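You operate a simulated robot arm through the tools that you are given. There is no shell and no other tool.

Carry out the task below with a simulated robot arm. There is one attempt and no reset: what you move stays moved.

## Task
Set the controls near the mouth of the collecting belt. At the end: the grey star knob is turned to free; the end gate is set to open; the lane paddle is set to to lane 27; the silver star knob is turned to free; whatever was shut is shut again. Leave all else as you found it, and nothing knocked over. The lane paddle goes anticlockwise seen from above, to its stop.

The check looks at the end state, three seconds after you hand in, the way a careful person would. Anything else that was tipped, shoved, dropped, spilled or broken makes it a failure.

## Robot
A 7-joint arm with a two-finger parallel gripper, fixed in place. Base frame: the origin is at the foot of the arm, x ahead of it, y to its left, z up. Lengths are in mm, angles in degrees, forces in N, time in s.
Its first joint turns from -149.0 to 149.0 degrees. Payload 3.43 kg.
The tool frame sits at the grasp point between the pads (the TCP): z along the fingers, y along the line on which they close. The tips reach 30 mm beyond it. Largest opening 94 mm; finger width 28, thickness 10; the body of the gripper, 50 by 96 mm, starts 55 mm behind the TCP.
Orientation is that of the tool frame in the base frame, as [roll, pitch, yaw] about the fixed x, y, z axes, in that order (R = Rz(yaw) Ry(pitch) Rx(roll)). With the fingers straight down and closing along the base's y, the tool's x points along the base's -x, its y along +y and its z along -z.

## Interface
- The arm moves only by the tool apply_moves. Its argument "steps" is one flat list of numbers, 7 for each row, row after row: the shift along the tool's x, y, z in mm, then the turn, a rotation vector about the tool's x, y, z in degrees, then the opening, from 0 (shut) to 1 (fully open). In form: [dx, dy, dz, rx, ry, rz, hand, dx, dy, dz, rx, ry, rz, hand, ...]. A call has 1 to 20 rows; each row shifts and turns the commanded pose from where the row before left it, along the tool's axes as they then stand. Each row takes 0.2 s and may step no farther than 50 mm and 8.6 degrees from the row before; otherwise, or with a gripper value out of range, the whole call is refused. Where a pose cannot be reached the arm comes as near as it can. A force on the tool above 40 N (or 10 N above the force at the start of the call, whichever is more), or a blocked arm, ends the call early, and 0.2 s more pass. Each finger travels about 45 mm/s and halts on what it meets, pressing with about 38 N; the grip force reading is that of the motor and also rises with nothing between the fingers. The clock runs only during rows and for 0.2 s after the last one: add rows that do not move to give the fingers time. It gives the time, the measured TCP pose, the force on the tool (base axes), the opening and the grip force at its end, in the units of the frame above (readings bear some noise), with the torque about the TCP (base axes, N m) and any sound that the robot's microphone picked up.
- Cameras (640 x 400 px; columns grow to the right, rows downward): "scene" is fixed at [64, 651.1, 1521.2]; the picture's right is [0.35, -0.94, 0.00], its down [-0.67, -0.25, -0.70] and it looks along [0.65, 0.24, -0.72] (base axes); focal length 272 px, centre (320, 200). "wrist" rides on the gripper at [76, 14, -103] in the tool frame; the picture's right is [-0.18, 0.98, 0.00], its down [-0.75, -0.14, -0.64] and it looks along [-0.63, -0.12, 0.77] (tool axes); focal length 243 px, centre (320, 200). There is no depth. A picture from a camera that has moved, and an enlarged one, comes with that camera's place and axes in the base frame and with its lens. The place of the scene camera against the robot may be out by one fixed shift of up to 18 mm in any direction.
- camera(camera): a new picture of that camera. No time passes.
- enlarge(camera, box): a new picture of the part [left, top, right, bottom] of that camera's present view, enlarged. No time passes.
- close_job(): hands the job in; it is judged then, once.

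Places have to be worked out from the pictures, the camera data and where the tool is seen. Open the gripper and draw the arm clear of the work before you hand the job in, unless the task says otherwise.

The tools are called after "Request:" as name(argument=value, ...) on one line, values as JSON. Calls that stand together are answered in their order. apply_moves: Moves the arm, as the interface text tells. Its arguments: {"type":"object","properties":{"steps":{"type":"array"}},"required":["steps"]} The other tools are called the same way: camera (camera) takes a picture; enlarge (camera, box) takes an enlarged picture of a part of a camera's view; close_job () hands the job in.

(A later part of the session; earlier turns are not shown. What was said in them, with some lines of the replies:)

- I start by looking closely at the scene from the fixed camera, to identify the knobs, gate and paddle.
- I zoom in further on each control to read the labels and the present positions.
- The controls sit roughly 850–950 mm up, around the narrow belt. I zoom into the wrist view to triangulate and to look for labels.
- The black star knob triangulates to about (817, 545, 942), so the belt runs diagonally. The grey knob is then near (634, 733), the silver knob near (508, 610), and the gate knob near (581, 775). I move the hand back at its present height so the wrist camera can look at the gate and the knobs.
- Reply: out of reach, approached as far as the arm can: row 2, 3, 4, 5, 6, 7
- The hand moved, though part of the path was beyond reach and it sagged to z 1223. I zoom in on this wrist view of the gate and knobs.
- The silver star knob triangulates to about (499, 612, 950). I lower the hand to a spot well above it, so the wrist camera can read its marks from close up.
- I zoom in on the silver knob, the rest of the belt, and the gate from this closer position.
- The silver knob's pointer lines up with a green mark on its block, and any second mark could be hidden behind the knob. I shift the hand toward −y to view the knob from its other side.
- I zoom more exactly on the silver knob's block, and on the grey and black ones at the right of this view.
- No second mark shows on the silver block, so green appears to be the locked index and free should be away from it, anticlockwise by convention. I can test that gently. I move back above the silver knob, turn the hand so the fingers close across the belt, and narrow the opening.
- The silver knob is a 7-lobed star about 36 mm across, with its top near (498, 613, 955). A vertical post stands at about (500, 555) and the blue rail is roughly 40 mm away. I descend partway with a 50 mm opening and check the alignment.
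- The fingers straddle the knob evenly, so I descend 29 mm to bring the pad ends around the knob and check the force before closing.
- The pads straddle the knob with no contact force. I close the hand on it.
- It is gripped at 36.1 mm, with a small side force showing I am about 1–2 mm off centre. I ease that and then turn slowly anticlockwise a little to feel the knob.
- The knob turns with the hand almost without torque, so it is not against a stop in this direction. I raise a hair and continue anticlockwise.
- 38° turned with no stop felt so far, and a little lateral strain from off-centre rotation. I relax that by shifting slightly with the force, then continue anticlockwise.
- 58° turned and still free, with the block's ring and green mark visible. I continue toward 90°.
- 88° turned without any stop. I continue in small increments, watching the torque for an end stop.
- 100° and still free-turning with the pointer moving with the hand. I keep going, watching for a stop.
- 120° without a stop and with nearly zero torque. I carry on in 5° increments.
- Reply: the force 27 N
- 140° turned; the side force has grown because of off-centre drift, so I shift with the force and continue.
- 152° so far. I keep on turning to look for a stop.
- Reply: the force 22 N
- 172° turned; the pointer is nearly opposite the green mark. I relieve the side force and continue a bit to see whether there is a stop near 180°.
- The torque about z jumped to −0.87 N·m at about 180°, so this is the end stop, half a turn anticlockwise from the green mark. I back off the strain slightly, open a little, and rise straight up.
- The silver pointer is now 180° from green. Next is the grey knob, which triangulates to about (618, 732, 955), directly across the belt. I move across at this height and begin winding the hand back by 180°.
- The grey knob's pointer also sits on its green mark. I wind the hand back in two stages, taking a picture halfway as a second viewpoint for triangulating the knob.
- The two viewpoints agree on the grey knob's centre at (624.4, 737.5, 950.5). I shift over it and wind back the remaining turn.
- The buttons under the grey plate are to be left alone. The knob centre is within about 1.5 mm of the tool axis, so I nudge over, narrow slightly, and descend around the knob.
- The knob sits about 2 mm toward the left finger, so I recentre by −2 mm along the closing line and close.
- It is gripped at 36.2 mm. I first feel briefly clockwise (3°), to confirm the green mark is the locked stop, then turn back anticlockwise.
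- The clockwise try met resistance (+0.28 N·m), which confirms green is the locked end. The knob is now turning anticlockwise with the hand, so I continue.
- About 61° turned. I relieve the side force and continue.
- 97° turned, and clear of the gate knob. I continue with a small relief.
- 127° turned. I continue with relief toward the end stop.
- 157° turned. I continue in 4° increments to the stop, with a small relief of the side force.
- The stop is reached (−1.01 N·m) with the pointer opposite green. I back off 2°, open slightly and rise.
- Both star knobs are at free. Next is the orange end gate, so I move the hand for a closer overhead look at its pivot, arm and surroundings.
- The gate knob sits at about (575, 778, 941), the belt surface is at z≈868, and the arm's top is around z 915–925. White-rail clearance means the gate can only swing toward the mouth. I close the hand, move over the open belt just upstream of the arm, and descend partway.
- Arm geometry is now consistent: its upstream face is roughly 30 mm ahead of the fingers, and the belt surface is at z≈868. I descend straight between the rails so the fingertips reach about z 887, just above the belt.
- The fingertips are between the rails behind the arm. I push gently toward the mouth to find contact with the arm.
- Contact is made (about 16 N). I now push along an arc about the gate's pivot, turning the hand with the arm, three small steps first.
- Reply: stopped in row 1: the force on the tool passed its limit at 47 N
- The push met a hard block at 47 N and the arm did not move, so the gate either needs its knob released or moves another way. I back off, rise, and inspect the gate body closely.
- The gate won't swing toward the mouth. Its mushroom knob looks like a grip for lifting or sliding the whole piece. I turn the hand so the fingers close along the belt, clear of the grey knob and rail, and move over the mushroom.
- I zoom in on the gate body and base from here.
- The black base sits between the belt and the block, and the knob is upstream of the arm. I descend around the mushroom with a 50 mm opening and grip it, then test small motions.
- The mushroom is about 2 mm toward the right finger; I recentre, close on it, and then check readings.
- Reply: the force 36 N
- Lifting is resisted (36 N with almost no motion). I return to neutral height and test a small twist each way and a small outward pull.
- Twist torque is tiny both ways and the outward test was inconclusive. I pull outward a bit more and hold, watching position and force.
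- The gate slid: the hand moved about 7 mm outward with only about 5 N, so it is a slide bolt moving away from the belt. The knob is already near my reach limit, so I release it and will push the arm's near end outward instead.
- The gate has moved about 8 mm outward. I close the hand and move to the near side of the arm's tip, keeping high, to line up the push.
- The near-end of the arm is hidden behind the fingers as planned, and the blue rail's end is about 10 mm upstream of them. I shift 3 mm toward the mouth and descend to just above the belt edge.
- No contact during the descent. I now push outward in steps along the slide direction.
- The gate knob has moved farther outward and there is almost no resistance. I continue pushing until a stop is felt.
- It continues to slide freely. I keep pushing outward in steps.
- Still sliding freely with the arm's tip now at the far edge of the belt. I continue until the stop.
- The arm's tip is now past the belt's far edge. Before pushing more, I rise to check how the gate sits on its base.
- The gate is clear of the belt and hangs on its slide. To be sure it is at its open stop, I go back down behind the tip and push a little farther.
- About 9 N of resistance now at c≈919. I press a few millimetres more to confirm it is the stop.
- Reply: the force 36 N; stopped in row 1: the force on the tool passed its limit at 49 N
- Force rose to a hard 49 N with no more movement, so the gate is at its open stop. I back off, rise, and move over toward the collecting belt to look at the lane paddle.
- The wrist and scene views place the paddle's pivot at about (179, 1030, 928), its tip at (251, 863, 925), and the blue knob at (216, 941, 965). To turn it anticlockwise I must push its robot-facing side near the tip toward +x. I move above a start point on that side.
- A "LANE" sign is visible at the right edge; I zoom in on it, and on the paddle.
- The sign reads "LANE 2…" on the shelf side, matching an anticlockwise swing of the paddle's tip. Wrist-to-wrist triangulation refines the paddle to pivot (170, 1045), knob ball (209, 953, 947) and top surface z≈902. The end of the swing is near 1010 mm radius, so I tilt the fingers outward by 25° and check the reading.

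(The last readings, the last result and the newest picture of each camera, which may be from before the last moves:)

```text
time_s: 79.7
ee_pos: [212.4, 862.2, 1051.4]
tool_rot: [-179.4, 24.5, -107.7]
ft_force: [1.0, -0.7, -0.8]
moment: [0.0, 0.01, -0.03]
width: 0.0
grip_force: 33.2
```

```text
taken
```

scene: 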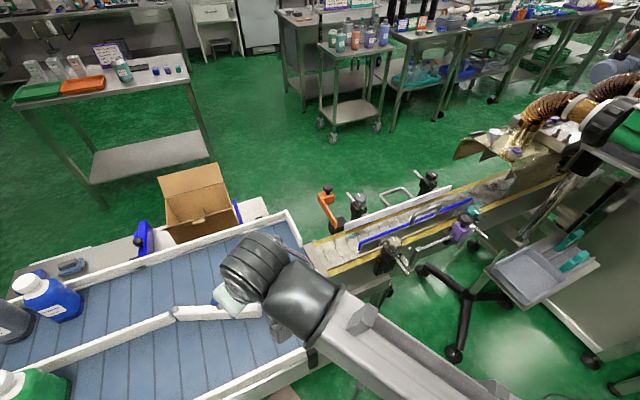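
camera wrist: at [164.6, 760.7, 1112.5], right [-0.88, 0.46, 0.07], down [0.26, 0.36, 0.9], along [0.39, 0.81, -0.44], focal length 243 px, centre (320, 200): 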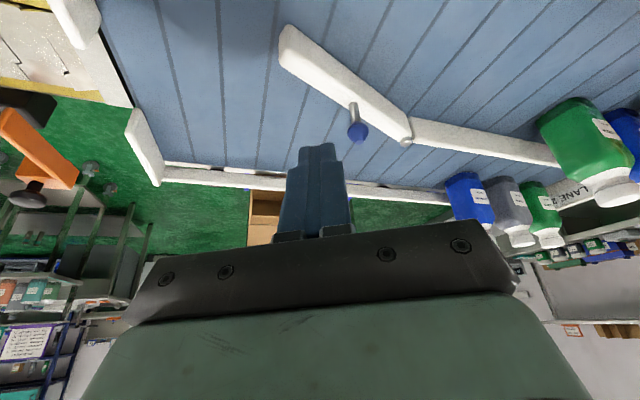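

The tilt worked, and this view confirms pivot (169, 1045), ball (209, 953, 945), and the paddle's body from z≈866 to 902. I descend beside the paddle near its tip on the robot side, in two stages.

Request:
apply_moves(steps=[14.3, 6.1, 33.4, 0, 0, 0, 0, 14.3, 6.1, 33.4, 0, 0, 0, 0, 14.3, 6.1, 33.4, 0, 0, 0, 0, 0, 0, 0, 0, 0, 0, 0])

Request:
camera(camera="wrist")

Request:
camera(camera="scene")

```text
time_s: 80.7
ee_pos: [198.5, 868.9, 942.1]
tool_rot: [-179.6, 24.3, -107.9]
ft_force: [0.3, -0.6, 1.0]
moment: [-0.04, 0.02, -0.01]
width: 0.1
grip_force: 32.8
```

```text
taken
camera wrist: at [150.2, 767.6, 1003.4], right [-0.88, 0.46, 0.07], down [0.26, 0.36, 0.9], along [0.39, 0.81, -0.44], focal length 243 px, centre (320, 200)
```

wrist: 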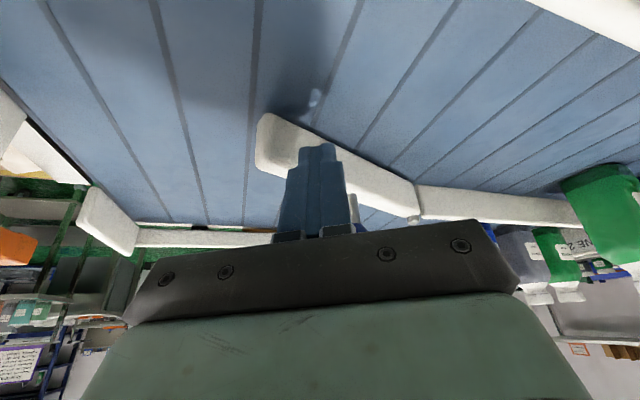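

```text
taken
```

scene: 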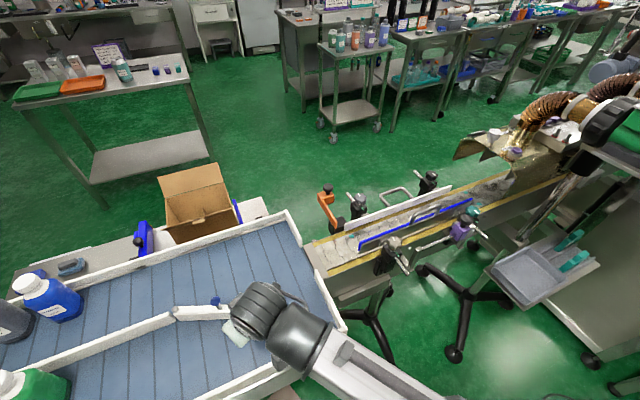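

The fingertip is on the robot side of the paddle with about 9 mm clearance. I descend the last 36 mm in small steps.

Request:
apply_moves(steps=[7.2, 3, 16.7, 0, 0, 0, 0, 7.2, 3, 16.7, 0, 0, 0, 0, 0, 0, 0, 0, 0, 0, 0])

Request:
camera(camera="wrist")

Request:
enlarge(camera="scene", box=[160, 250, 320, 350])

```text
time_s: 81.5
ee_pos: [192.8, 871.5, 906.1]
tool_rot: [-179.4, 24.2, -107.7]
ft_force: [-0.3, 0.5, -1.0]
moment: [-0.03, 0.04, 0.04]
width: 0.0
grip_force: 33.1
```

```text
taken
camera wrist: at [144.6, 769.4, 967.5], right [-0.88, 0.46, 0.07], down [0.26, 0.36, 0.9], along [0.39, 0.81, -0.44], focal length 243 px, centre (320, 200)
```

wrist: 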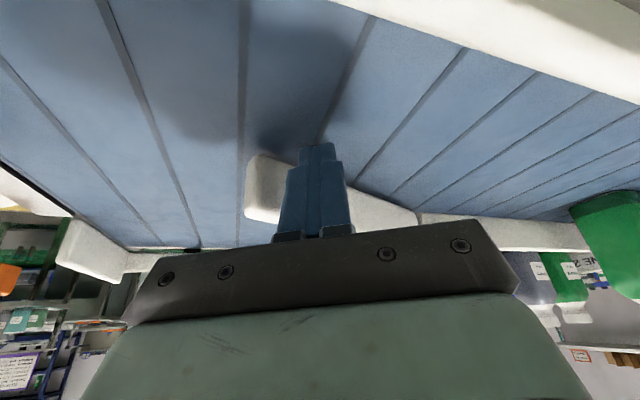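

```text
4.00 times, centred on (240, 300) of scene
camera zoom: at [64.0, 651.1, 1521.2], right [0.35, -0.94, 0.0], down [-0.67, -0.25, -0.7], along [0.65, 0.24, -0.72], focal length 1090 px, centre (640, -200)
```

zoom: 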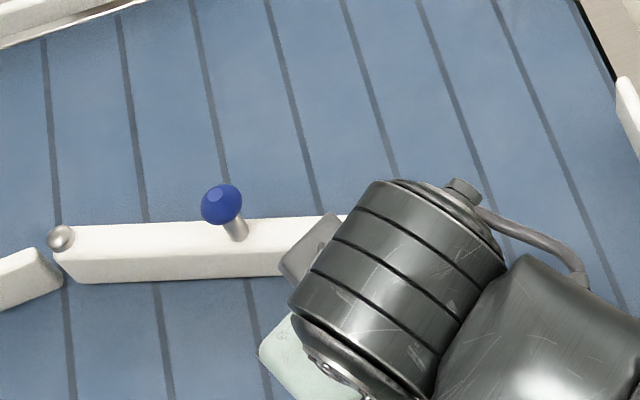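

The finger is in place beside the paddle with no contact. I push along an arc about the pivot, first a small step to make contact.

Request:
apply_moves(steps=[-5.4, -10.1, 2.5, 0, 0, 0, 0, -5.4, -10.1, 2.4, 0, 0, 0, 0, -6.6, -9.2, 3, 0, 0, 0, 0, 0, 0, 0, 0, 0, 0, 0])

Request:
camera(camera="wrist")

Request:
enlarge(camera="scene", box=[160, 250, 320, 350])

```text
time_s: 82.5
ee_pos: [225.6, 882.8, 906.1]
tool_rot: [-179.5, 24.3, -107.8]
ft_force: [0.0, -0.3, -0.6]
moment: [0.03, 0.03, 0.03]
width: 0.0
grip_force: 32.5
```

```text
taken
camera wrist: at [177.9, 780.0, 968.0], right [-0.88, 0.46, 0.07], down [0.26, 0.36, 0.9], along [0.39, 0.81, -0.44], focal length 243 px, centre (320, 200)
```

wrist: 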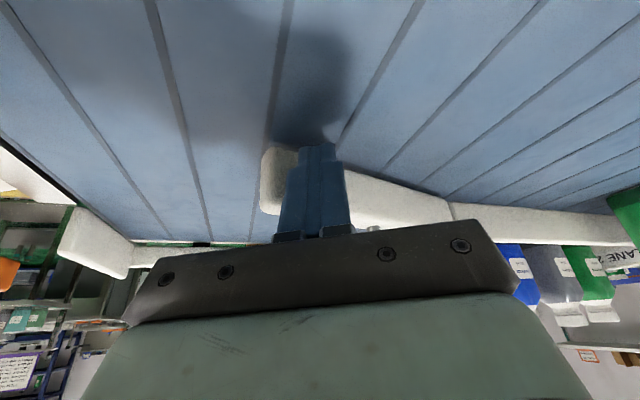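

```text
4.00 times, centred on (240, 300) of scene
camera zoom: at [64.0, 651.1, 1521.2], right [0.35, -0.94, 0.0], down [-0.67, -0.25, -0.7], along [0.65, 0.24, -0.72], focal length 1090 px, centre (640, -200)
```

zoom: 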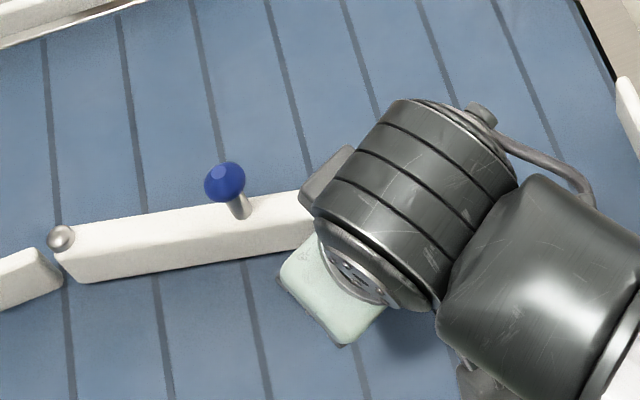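

The paddle is turning anticlockwise with negligible force. I continue along the arc.

Request:
apply_moves(steps=[-6.7, -9.2, 3, 0, 0, 0, 0, -7.7, -8.1, 3.5, 0, 0, 0, 0, -7.8, -8.1, 3.5, 0, 0, 0, 0, 0, 0, 0, 0, 0, 0, 0])

Request:
camera(camera="wrist")

Request:
enlarge(camera="scene", box=[160, 250, 320, 350])

```text
time_s: 83.5
ee_pos: [258.5, 897.4, 906.4]
tool_rot: [-179.4, 24.3, -107.8]
ft_force: [-0.3, 0.3, -0.5]
moment: [0.0, -0.01, 0.0]
width: 0.0
grip_force: 33.0
```

```text
taken
camera wrist: at [209.4, 795.4, 967.7], right [-0.88, 0.46, 0.07], down [0.26, 0.36, 0.9], along [0.39, 0.81, -0.44], focal length 243 px, centre (320, 200)
```

wrist: 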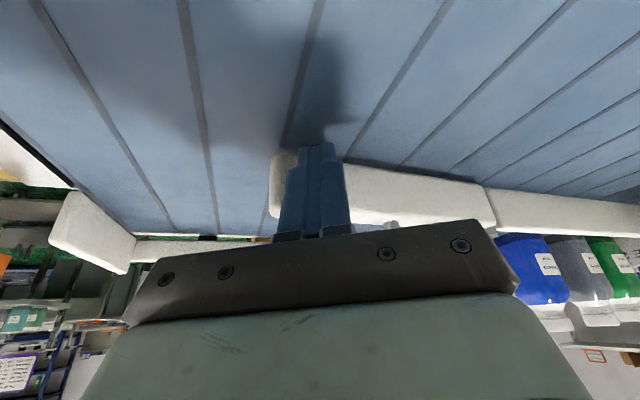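

```text
4.00 times, centred on (240, 300) of scene
camera zoom: at [64.0, 651.1, 1521.2], right [0.35, -0.94, 0.0], down [-0.67, -0.25, -0.7], along [0.65, 0.24, -0.72], focal length 1090 px, centre (640, -200)
```

zoom: 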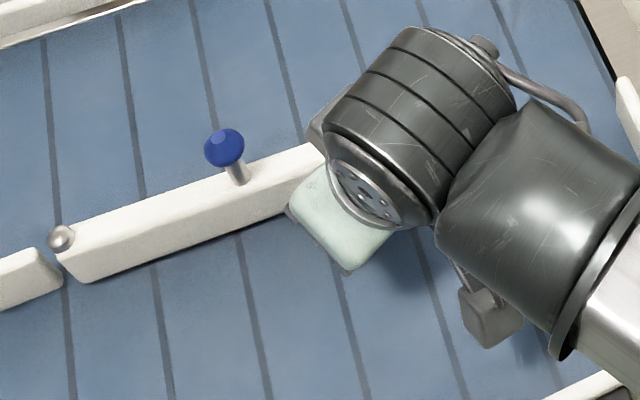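

The paddle is now in line with the fixed divider and still moving freely. I continue.

Request:
apply_moves(steps=[-8.7, -6.9, 3.9, 0, 0, 0, 0, -8.7, -6.8, 3.9, 0, 0, 0, 0, -9.4, -5.5, 4.3, 0, 0, 0, 0, 0, 0, 0, 0, 0, 0, 0])

Request:
camera(camera="wrist")

Request:
enlarge(camera="scene", box=[160, 240, 320, 340])

```text
time_s: 84.5
ee_pos: [283.6, 919.0, 905.0]
tool_rot: [-179.5, 24.3, -107.7]
ft_force: [-0.3, 0.3, 1.1]
moment: [0.01, 0.01, 0.0]
width: 0.0
grip_force: 32.3
```

```text
taken
camera wrist: at [236.0, 816.6, 967.2], right [-0.88, 0.46, 0.07], down [0.26, 0.36, 0.9], along [0.39, 0.81, -0.44], focal length 243 px, centre (320, 200)
```

wrist: 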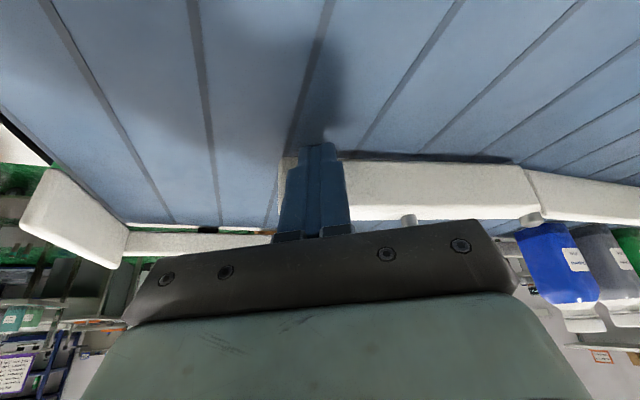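

```text
4.00 times, centred on (240, 290) of scene
camera zoom: at [64.0, 651.1, 1521.2], right [0.35, -0.94, 0.0], down [-0.67, -0.25, -0.7], along [0.65, 0.24, -0.72], focal length 1090 px, centre (640, -160)
```

zoom: 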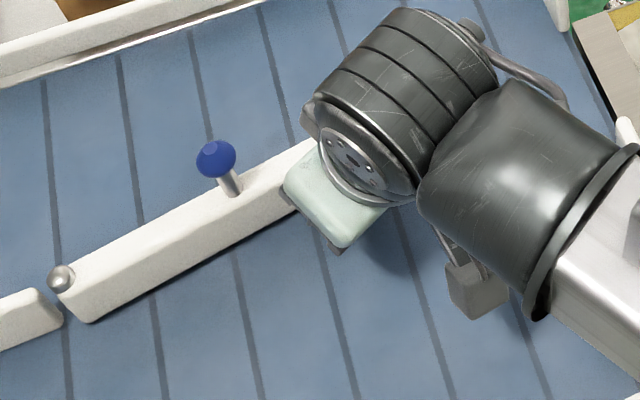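

Still free, and the reach is fine. I continue along the arc.

Request:
apply_moves(steps=[-9.5, -5.4, 4.3, 0, 0, 0, 0, -10.1, -3.9, 4.5, 0, 0, 0, 0, 0, 0, 0, 0, 0, 0, 0])

Request:
camera(camera="wrist")

Request:
enlarge(camera="scene", box=[160, 240, 320, 340])

```text
time_s: 85.3
ee_pos: [299.5, 935.7, 905.5]
tool_rot: [-179.5, 24.3, -107.7]
ft_force: [0.6, 0.5, 0.8]
moment: [0.02, 0.01, 0.01]
width: 0.0
grip_force: 33.3
```

```text
taken
camera wrist: at [251.2, 834.4, 966.6], right [-0.88, 0.46, 0.07], down [0.26, 0.36, 0.9], along [0.39, 0.81, -0.44], focal length 243 px, centre (320, 200)
```

wrist: 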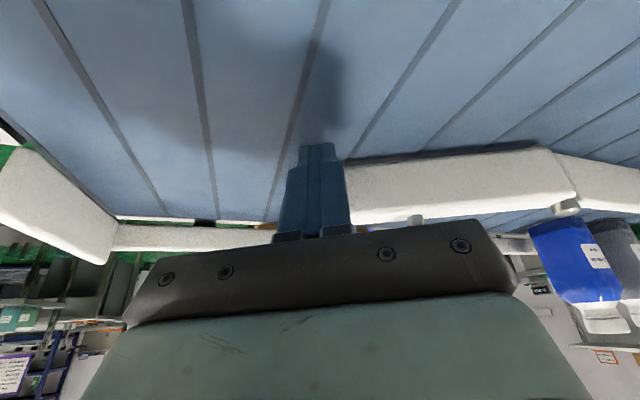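

```text
4.00 times, centred on (240, 290) of scene
camera zoom: at [64.0, 651.1, 1521.2], right [0.35, -0.94, 0.0], down [-0.67, -0.25, -0.7], along [0.65, 0.24, -0.72], focal length 1090 px, centre (640, -160)
```

zoom: 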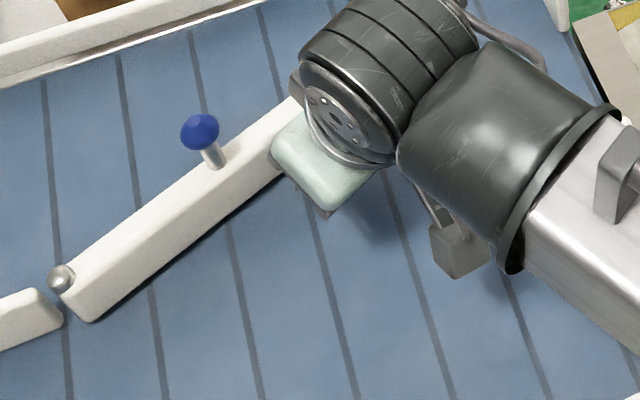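

The paddle has turned about 38°. I continue in smaller steps to feel for the stop.

Request:
apply_moves(steps=[-10.1, -3.9, 4.6, 0, 0, 0, 0, 0, 0, 0, 0, 0, 0, 0])

Request:
apply_moves(steps=[-7, -1.6, 3.1, 0, 0, 0, 0, 0, 0, 0, 0, 0, 0, 0])

Request:
camera(camera="wrist")

Request:
enlarge(camera="scene", box=[160, 240, 320, 340])

```text
time_s: 85.9
ee_pos: [306.3, 944.9, 905.5]
tool_rot: [-179.6, 24.3, -107.7]
ft_force: [-0.5, 0.1, -0.8]
moment: [0.03, 0.02, 0.01]
width: 0.1
grip_force: 33.2
```

```text
time_s: 86.5
ee_pos: [309.2, 949.8, 905.4]
tool_rot: [-179.5, 24.0, -107.6]
ft_force: [-9.9, -18.4, 0.6]
moment: [-0.41, 0.15, 0.06]
width: 0.0
grip_force: 32.7
```

```text
taken
camera wrist: at [261.1, 848.1, 967.0], right [-0.88, 0.46, 0.07], down [0.26, 0.36, 0.89], along [0.39, 0.81, -0.44], focal length 243 px, centre (320, 200)
```

wrist: 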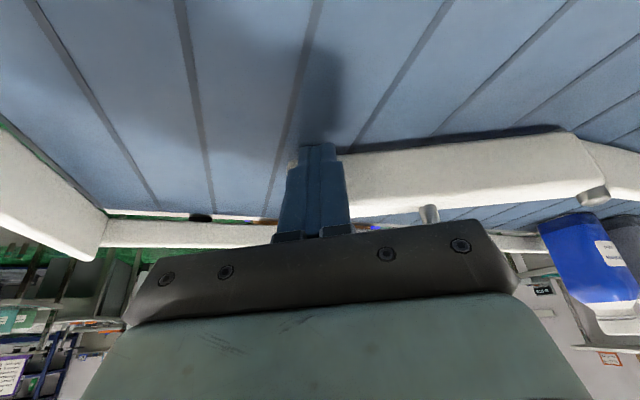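

```text
4.00 times, centred on (240, 290) of scene
camera zoom: at [64.0, 651.1, 1521.2], right [0.35, -0.94, 0.0], down [-0.67, -0.25, -0.7], along [0.65, 0.24, -0.72], focal length 1090 px, centre (640, -160)
```

zoom: 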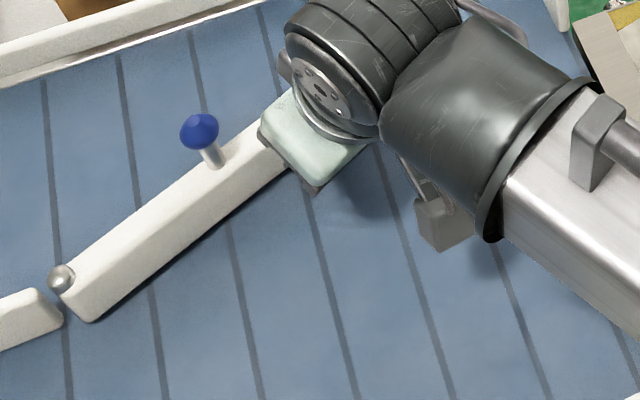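

Force reads 21 N and the paddle has not moved since the last frame, so it appears to be at its stop. I press 1.5 mm more to confirm.

Request:
apply_moves(steps=[-1.5, -0.3, 0.7, 0, 0, 0, 0, 0, 0, 0, 0, 0, 0, 0])

Request:
enlarge(camera="scene", box=[160, 240, 320, 340])

```text
time_s: 87.1
ee_pos: [309.2, 950.6, 905.6]
tool_rot: [-179.5, 23.8, -107.7]
ft_force: [-19.5, -33.1, -0.9]
moment: [-0.67, 0.49, 0.15]
width: 0.1
grip_force: 33.0
```

```text
4.00 times, centred on (240, 290) of scene
camera zoom: at [64.0, 651.1, 1521.2], right [0.35, -0.94, 0.0], down [-0.67, -0.25, -0.7], along [0.65, 0.24, -0.72], focal length 1090 px, centre (640, -160)
```

zoom: 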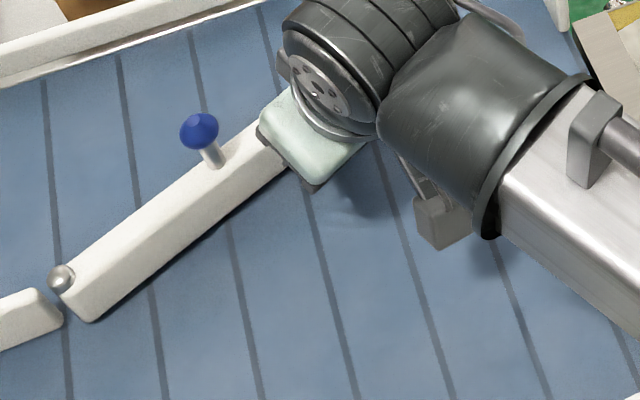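

Stop confirmed (38 N, no movement). I back off slowly and then rise straight up away from the paddle.

Request:
apply_moves(steps=[2, 0.4, -0.9, 0, 0, 0, 0, 4, 0.8, -1.8, 0, 0, 0, 0, 7, 1.4, -3.2, 0, 0, 0, 0, 10, 1.5, -4.5, 0, 0, 0, 0, -12, 0, -27, 0, 0, 0, 0, -16, 0, -36, 0, 0, 0, 0, -16, 0, -36, 0, 0, 0, 0, -16, 0, -36, 0, 0, 0, 0, 0, 0, 0, 0, 0, 0, 0])

Request:
camera(camera="wrist")

Request:
camera(camera="scene")

```text
time_s: 89.1
ee_pos: [298.5, 932.3, 1051.5]
tool_rot: [-179.5, 24.1, -107.7]
ft_force: [-0.1, -0.1, -1.4]
moment: [0.01, 0.0, -0.03]
width: 0.1
grip_force: 33.3
```

```text
taken
camera wrist: at [249.7, 831.0, 1113.2], right [-0.88, 0.46, 0.07], down [0.26, 0.36, 0.9], along [0.39, 0.81, -0.44], focal length 243 px, centre (320, 200)
```

wrist: 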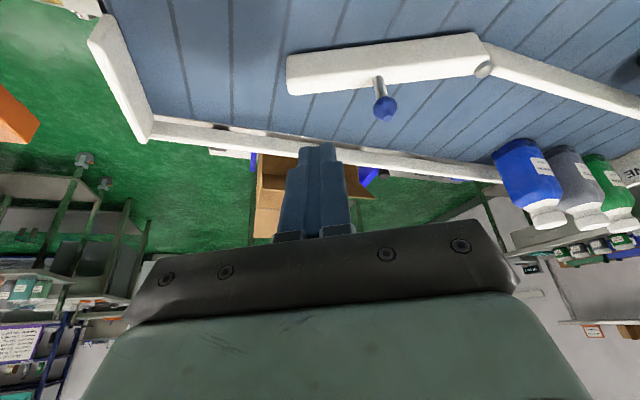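

```text
taken
```

scene: 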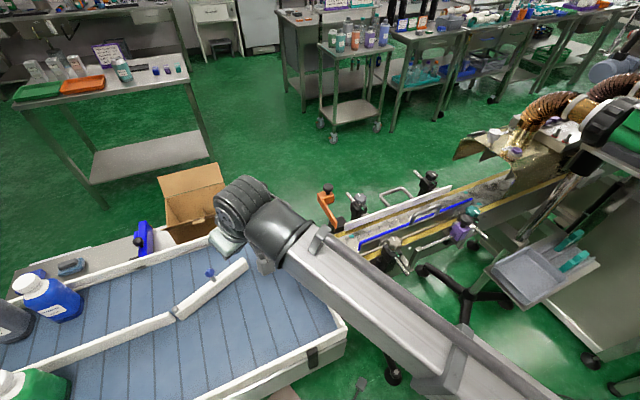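

The paddle is at its anticlockwise stop. I draw the arm inward, take out the tilt, open the hand, and move it clear so I can inspect the whole work area.

Request:
apply_moves(steps=[34, 0, -15.4, 0, 0, 0, 0, 34, 0, -15.4, 0, 0, 0, 0, 34, 0, -15.4, 0, 0, 0, 0, 34, 0, -15.4, 0, 0, 0, 0, 0, 0, -30, 0, 8, 0, 0, 0, 0, -30, 0, 8, 0, 0, 0, 0, 0, 0, 8.1, 0, 0, 0, 0, 0, 0, 0, 0, 0])

Request:
camera(camera="scene")

```text
time_s: 90.9
ee_pos: [246.6, 771.3, 1111.3]
tool_rot: [-179.4, 0.1, -108.0]
ft_force: [-0.3, -0.3, -0.2]
moment: [-0.03, 0.02, -0.03]
width: 0.3
grip_force: 32.8
```

```text
taken
```

scene: 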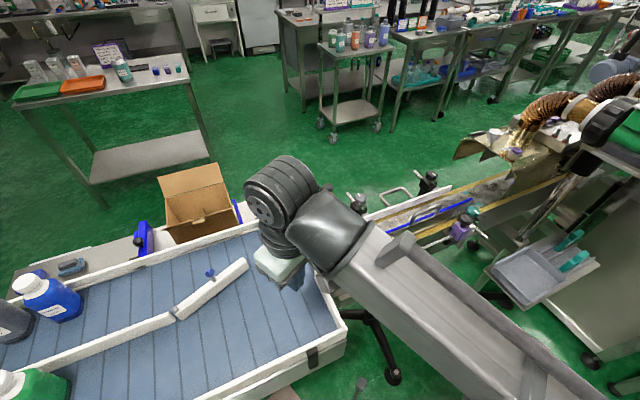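

I now move the hand back to a clear spot near the robot, above nothing but floor, and open it.

Request:
apply_moves(steps=[25.5, -31, -6, 0, 0, 0, 0, 25.5, -31, -6, 0, 0, 0, 0, 25.5, -31, -6, 0, 0, 0, 0, 25.5, -31, -6, 0, 0, 0, 0, 25.5, -31, -6, 0, 0, 0, 0.2, 25.5, -31, -6, 0, 0, 0, 0.5, 25.5, -31, -6, 0, 0, 0, 0.8, 25.5, -31, -6, 0, 0, 0, 1, 0, 0, 0, 0, 0, 0, 1, 0, 0, 0, 0, 0, 0, 1])

Request:
camera(camera="scene")

Request:
enlarge(camera="scene", box=[280, 120, 520, 270])

Request:
enlarge(camera="scene", box=[100, 150, 420, 350])

```text
time_s: 91.8
ee_pos: [317.3, 659.4, 1130.2]
tool_rot: [-179.6, 0.8, -108.3]
ft_force: [2.8, 1.8, -4.1]
moment: [0.1, 0.36, 0.24]
width: 0.0
grip_force: 33.0
stopped in row 4: the force on the tool passed its limit at 56 N (the readings are from after the stop); the commanded pose is now the measured one
```

```text
taken
```

scene: 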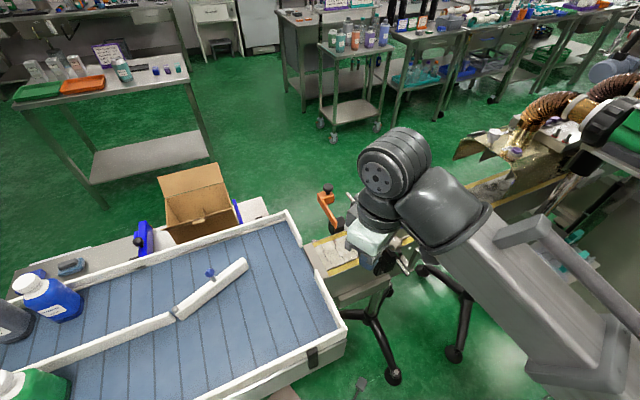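

```text
2.67 times, centred on (400, 195) of scene
camera zoom: at [64.0, 651.1, 1521.2], right [0.35, -0.94, 0.0], down [-0.67, -0.25, -0.7], along [0.65, 0.24, -0.72], focal length 727 px, centre (107, 213)
```

zoom: 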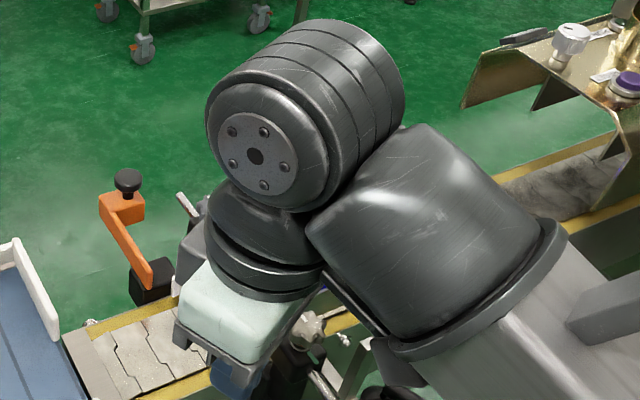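

```text
2.00 times, centred on (260, 250) of scene
camera zoom: at [64.0, 651.1, 1521.2], right [0.35, -0.94, 0.0], down [-0.67, -0.25, -0.7], along [0.65, 0.24, -0.72], focal length 545 px, centre (440, 100)
```

zoom: 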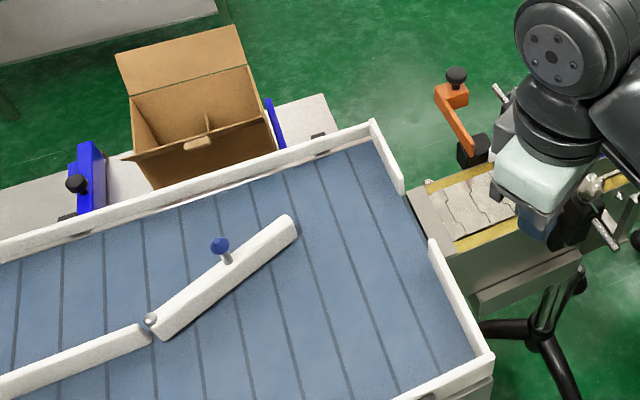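

The move stopped early with a force spike at (317, 659, 1130), though the reading is small now. Nothing should be there at that height, so I look with the wrist camera before moving again.

Request:
camera(camera="wrist")

Request:
enlarge(camera="scene", box=[330, 130, 490, 290])

```text
taken
camera wrist: at [278.6, 591.0, 1232.0], right [-0.88, 0.48, 0.0], down [0.36, 0.66, 0.65], along [0.32, 0.57, -0.76], focal length 243 px, centre (320, 200)
```

wrist: 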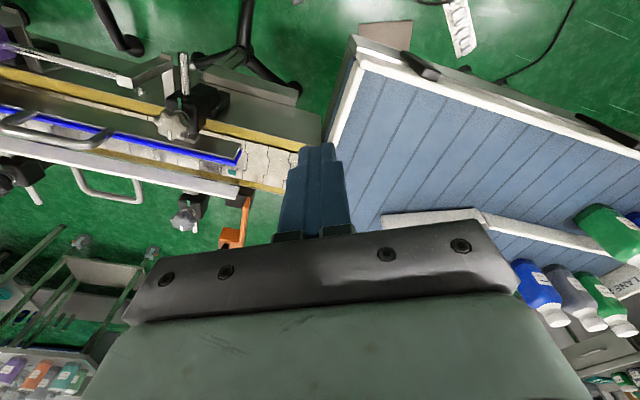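

```text
2.50 times, centred on (410, 210) of scene
camera zoom: at [64.0, 651.1, 1521.2], right [0.35, -0.94, 0.0], down [-0.67, -0.25, -0.7], along [0.65, 0.24, -0.72], focal length 681 px, centre (95, 175)
```

zoom: 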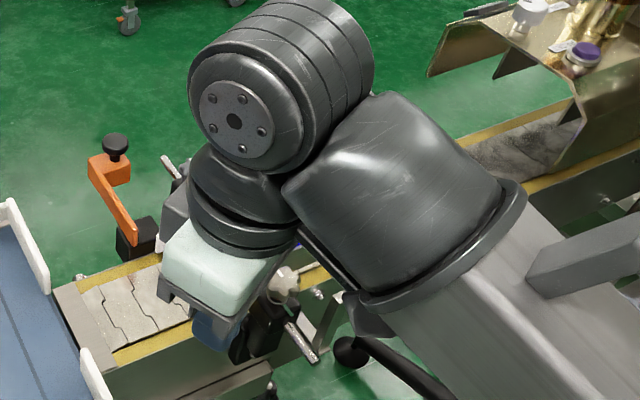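

Nothing in the scene is near the hand. The spike was most likely the camera bracket meeting the robot's own forearm as the arm folded in. I move outward a little and turn the hand so the bracket sits to the side.

Request:
apply_moves(steps=[-20, 0, -5, 0, 0, 0, 0, -20, 0, -5, 0, 0, 0, 0, 0, 0, 0, 0, 0, 8, 0, 0, 0, 0, 0, 0, 8, 0, 0, 0, 0, 0, 0, 8, 0.2, 0, 0, 0, 0, 0, 8, 0.5, 0, 0, 0, 0, 0, 8, 0.8, 0, 0, 0, 0, 0, 8, 1, 0, 0, 0, 0, 0, 8, 1, 0, 0, 0, 0, 0, 8, 1, 0, 0, 0, 0, 0, 8, 1, 0, 0, 0, 0, 0, 0, 1])

Request:
camera(camera="scene")

```text
time_s: 94.4
ee_pos: [329.8, 698.7, 1142.2]
tool_rot: [179.6, 0.6, 179.5]
ft_force: [0.1, 0.7, -0.5]
moment: [-0.02, 0.0, -0.02]
width: 93.8
grip_force: 0.0
```

```text
taken
```

scene: 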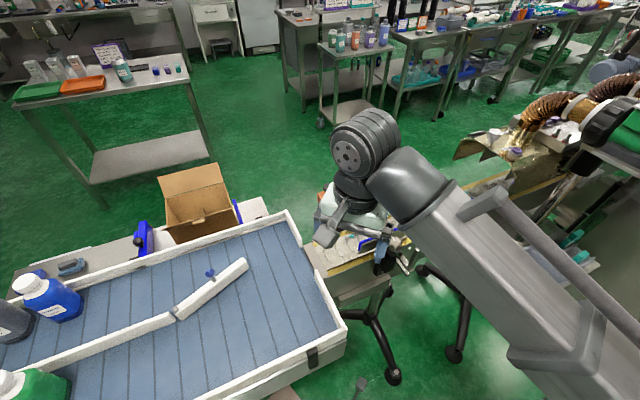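

No force remains. I move on to the clear spot toward −y, and then inspect the controls.

Request:
apply_moves(steps=[-25, -33, -2, 0, 0, 0, 1, -25, -33, -2, 0, 0, 0, 1, -25, -33, -2, 0, 0, 0, 1, -25, -33, -2, 0, 0, 0, 1, -25, -33, -2, 0, 0, 0, 1, -25, -33, -2, 0, 0, 0, 1, 0, -30, 0, 0, 0, 0, 1, 0, 0, 0, 0, 0, 0, 1])

Request:
camera(camera="scene")

Request:
enlarge(camera="scene", box=[280, 120, 520, 270])

Request:
enlarge(camera="scene", box=[320, 190, 448, 270])

Request:
enlarge(camera="scene", box=[0, 200, 320, 400])

Request:
camera(camera="wrist")

```text
time_s: 96.2
ee_pos: [487.8, 480.3, 1121.4]
tool_rot: [179.0, 1.0, 179.6]
ft_force: [0.5, -0.6, 0.0]
moment: [-0.02, 0.0, 0.03]
width: 93.8
grip_force: 0.1
out of reach, approached as far as the arm can: row 3, 4, 5, 6, 7
```

```text
taken
```

scene: 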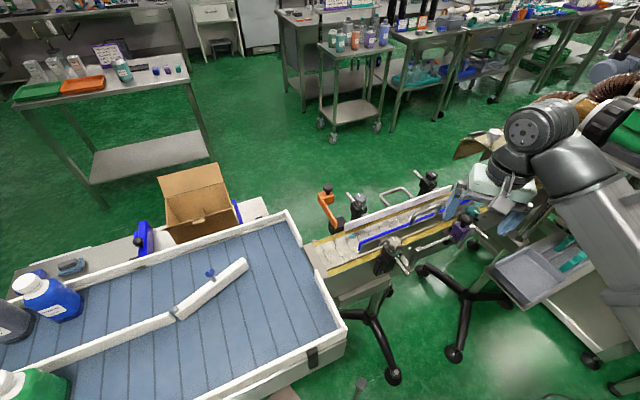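

```text
2.67 times, centred on (400, 195) of scene
camera zoom: at [64.0, 651.1, 1521.2], right [0.35, -0.94, 0.0], down [-0.67, -0.25, -0.7], along [0.65, 0.24, -0.72], focal length 727 px, centre (107, 213)
```

zoom: 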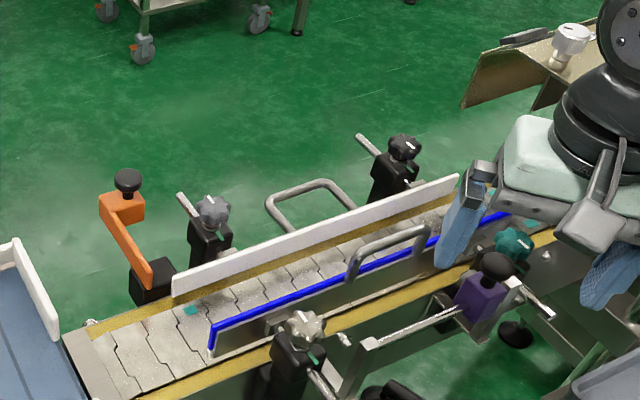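

```text
5.00 times, centred on (384, 230) of scene
camera zoom: at [64.0, 651.1, 1521.2], right [0.35, -0.94, 0.0], down [-0.67, -0.25, -0.7], along [0.65, 0.24, -0.72], focal length 1362 px, centre (0, 50)
```

zoom: 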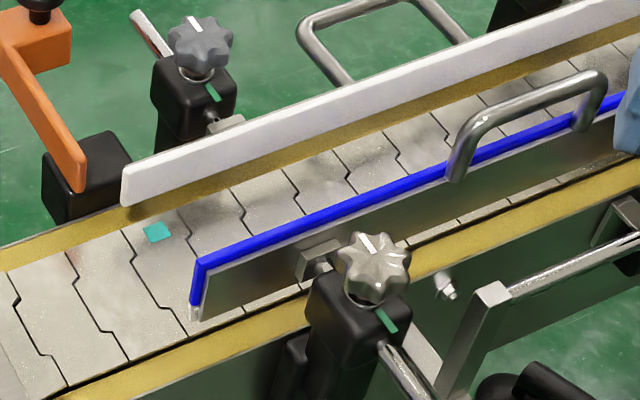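

```text
2.00 times, centred on (160, 300) of scene
camera zoom: at [64.0, 651.1, 1521.2], right [0.35, -0.94, 0.0], down [-0.67, -0.25, -0.7], along [0.65, 0.24, -0.72], focal length 545 px, centre (640, 0)
```

zoom: 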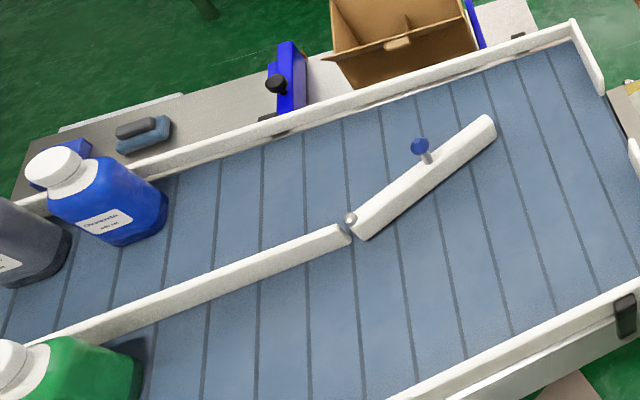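

```text
taken
camera wrist: at [410.2, 493.9, 1222.9], right [0.19, 0.98, 0.02], down [0.74, -0.16, 0.65], along [0.64, -0.11, -0.76], focal length 243 px, centre (320, 200)
```

wrist: 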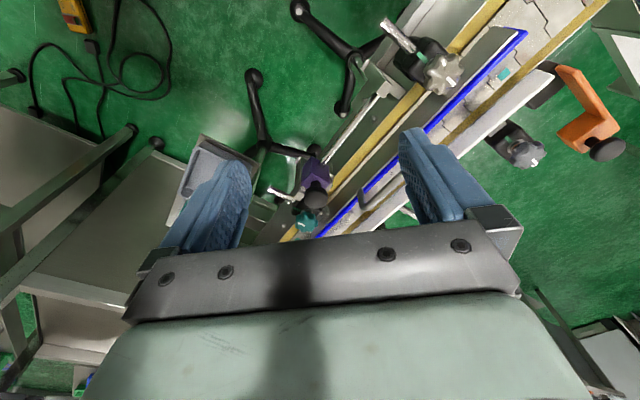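

All pieces look right: both star pointers are opposite their green marks, the gate is slid fully off the belt, the paddle is at its anticlockwise stop, and rails, handles and bottles are unchanged. I take one last close look at the knobs before handing in.

Request:
enlarge(camera="wrist", box=[400, 30, 640, 180])

Request:
enlarge(camera="scene", box=[300, 170, 380, 220])

Request:
enlarge(camera="scene", box=[400, 160, 560, 260])

```text
2.67 times, centred on (520, 105) of wrist
camera zoom: at [410.2, 493.9, 1222.9], right [0.19, 0.98, 0.02], down [0.74, -0.16, 0.65], along [0.64, -0.11, -0.76], focal length 647 px, centre (-213, 453)
```

zoom: 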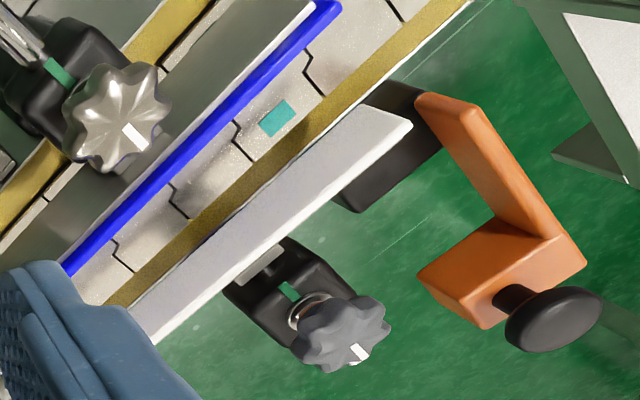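

```text
8.00 times, centred on (340, 195) of scene
camera zoom: at [64.0, 651.1, 1521.2], right [0.35, -0.94, 0.0], down [-0.67, -0.25, -0.7], along [0.65, 0.24, -0.72], focal length 2180 px, centre (160, 240)
```

zoom: 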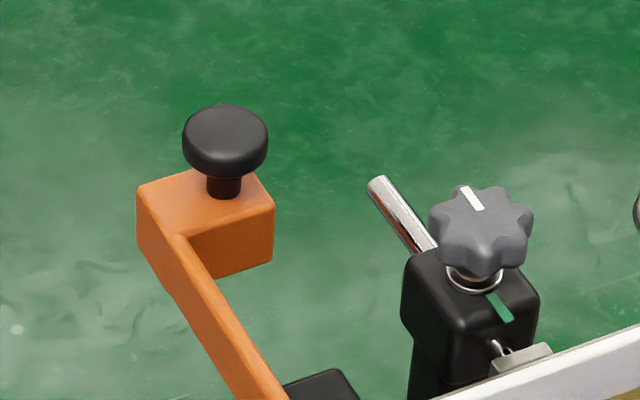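

```text
4.00 times, centred on (480, 210) of scene
camera zoom: at [64.0, 651.1, 1521.2], right [0.35, -0.94, 0.0], down [-0.67, -0.25, -0.7], along [0.65, 0.24, -0.72], focal length 1090 px, centre (-320, 160)
```

zoom: 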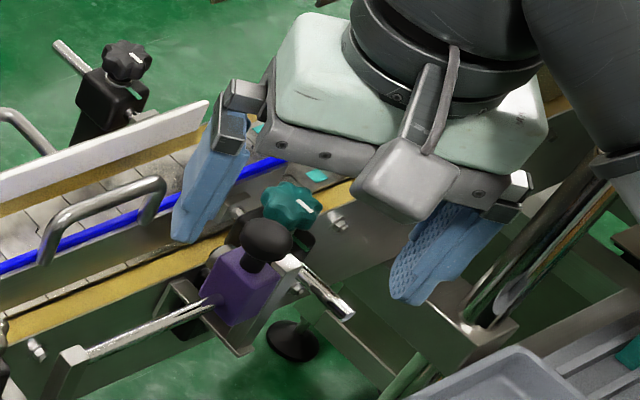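

Both star knobs are at free, the gate is fully open, the paddle is at its lane 27 stop, the black and teal knobs are untouched, and the hand is open and clear. I hand in the job.

Request:
close_job()

```text
The job is handed in.
```

The job is handed in, and all four controls are set. The tool gave no verdict, so this is based on the final pictures and force readings.

| Control | End state |
|---|---|
| Grey star knob | Turned anticlockwise half a turn to its stop, pointer opposite the green mark |
| Silver star knob | Turned anticlockwise half a turn to its stop, pointer opposite the green mark |
| End gate | Slid outward to its stop, clear of the belt |
| Lane paddle | Turned anticlockwise to its stop |

- **"Free" is inferred:** no label reads "free". On the grey knob I felt resistance when turning clockwise at the green mark, so I took green as locked and the opposite stop as free. The silver knob has the same mark and the same half-turn range.
- **Gate direction:** I first tried to swing the gate toward the mouth and met a hard block at 47 N. It turned out to slide outward instead. The push did not visibly move or damage anything.
- **Force spike on retreat:** drawing the arm back, the tool stopped once at 56 N with nothing visible near it. It was probably the camera bracket meeting the robot's own forearm.

I opened nothing else, so nothing needed shutting again. In the last pictures the rails, handles, bottles, and the black, teal and purple controls look as they did at the start. I opened the gripper and left the arm clear of the work.
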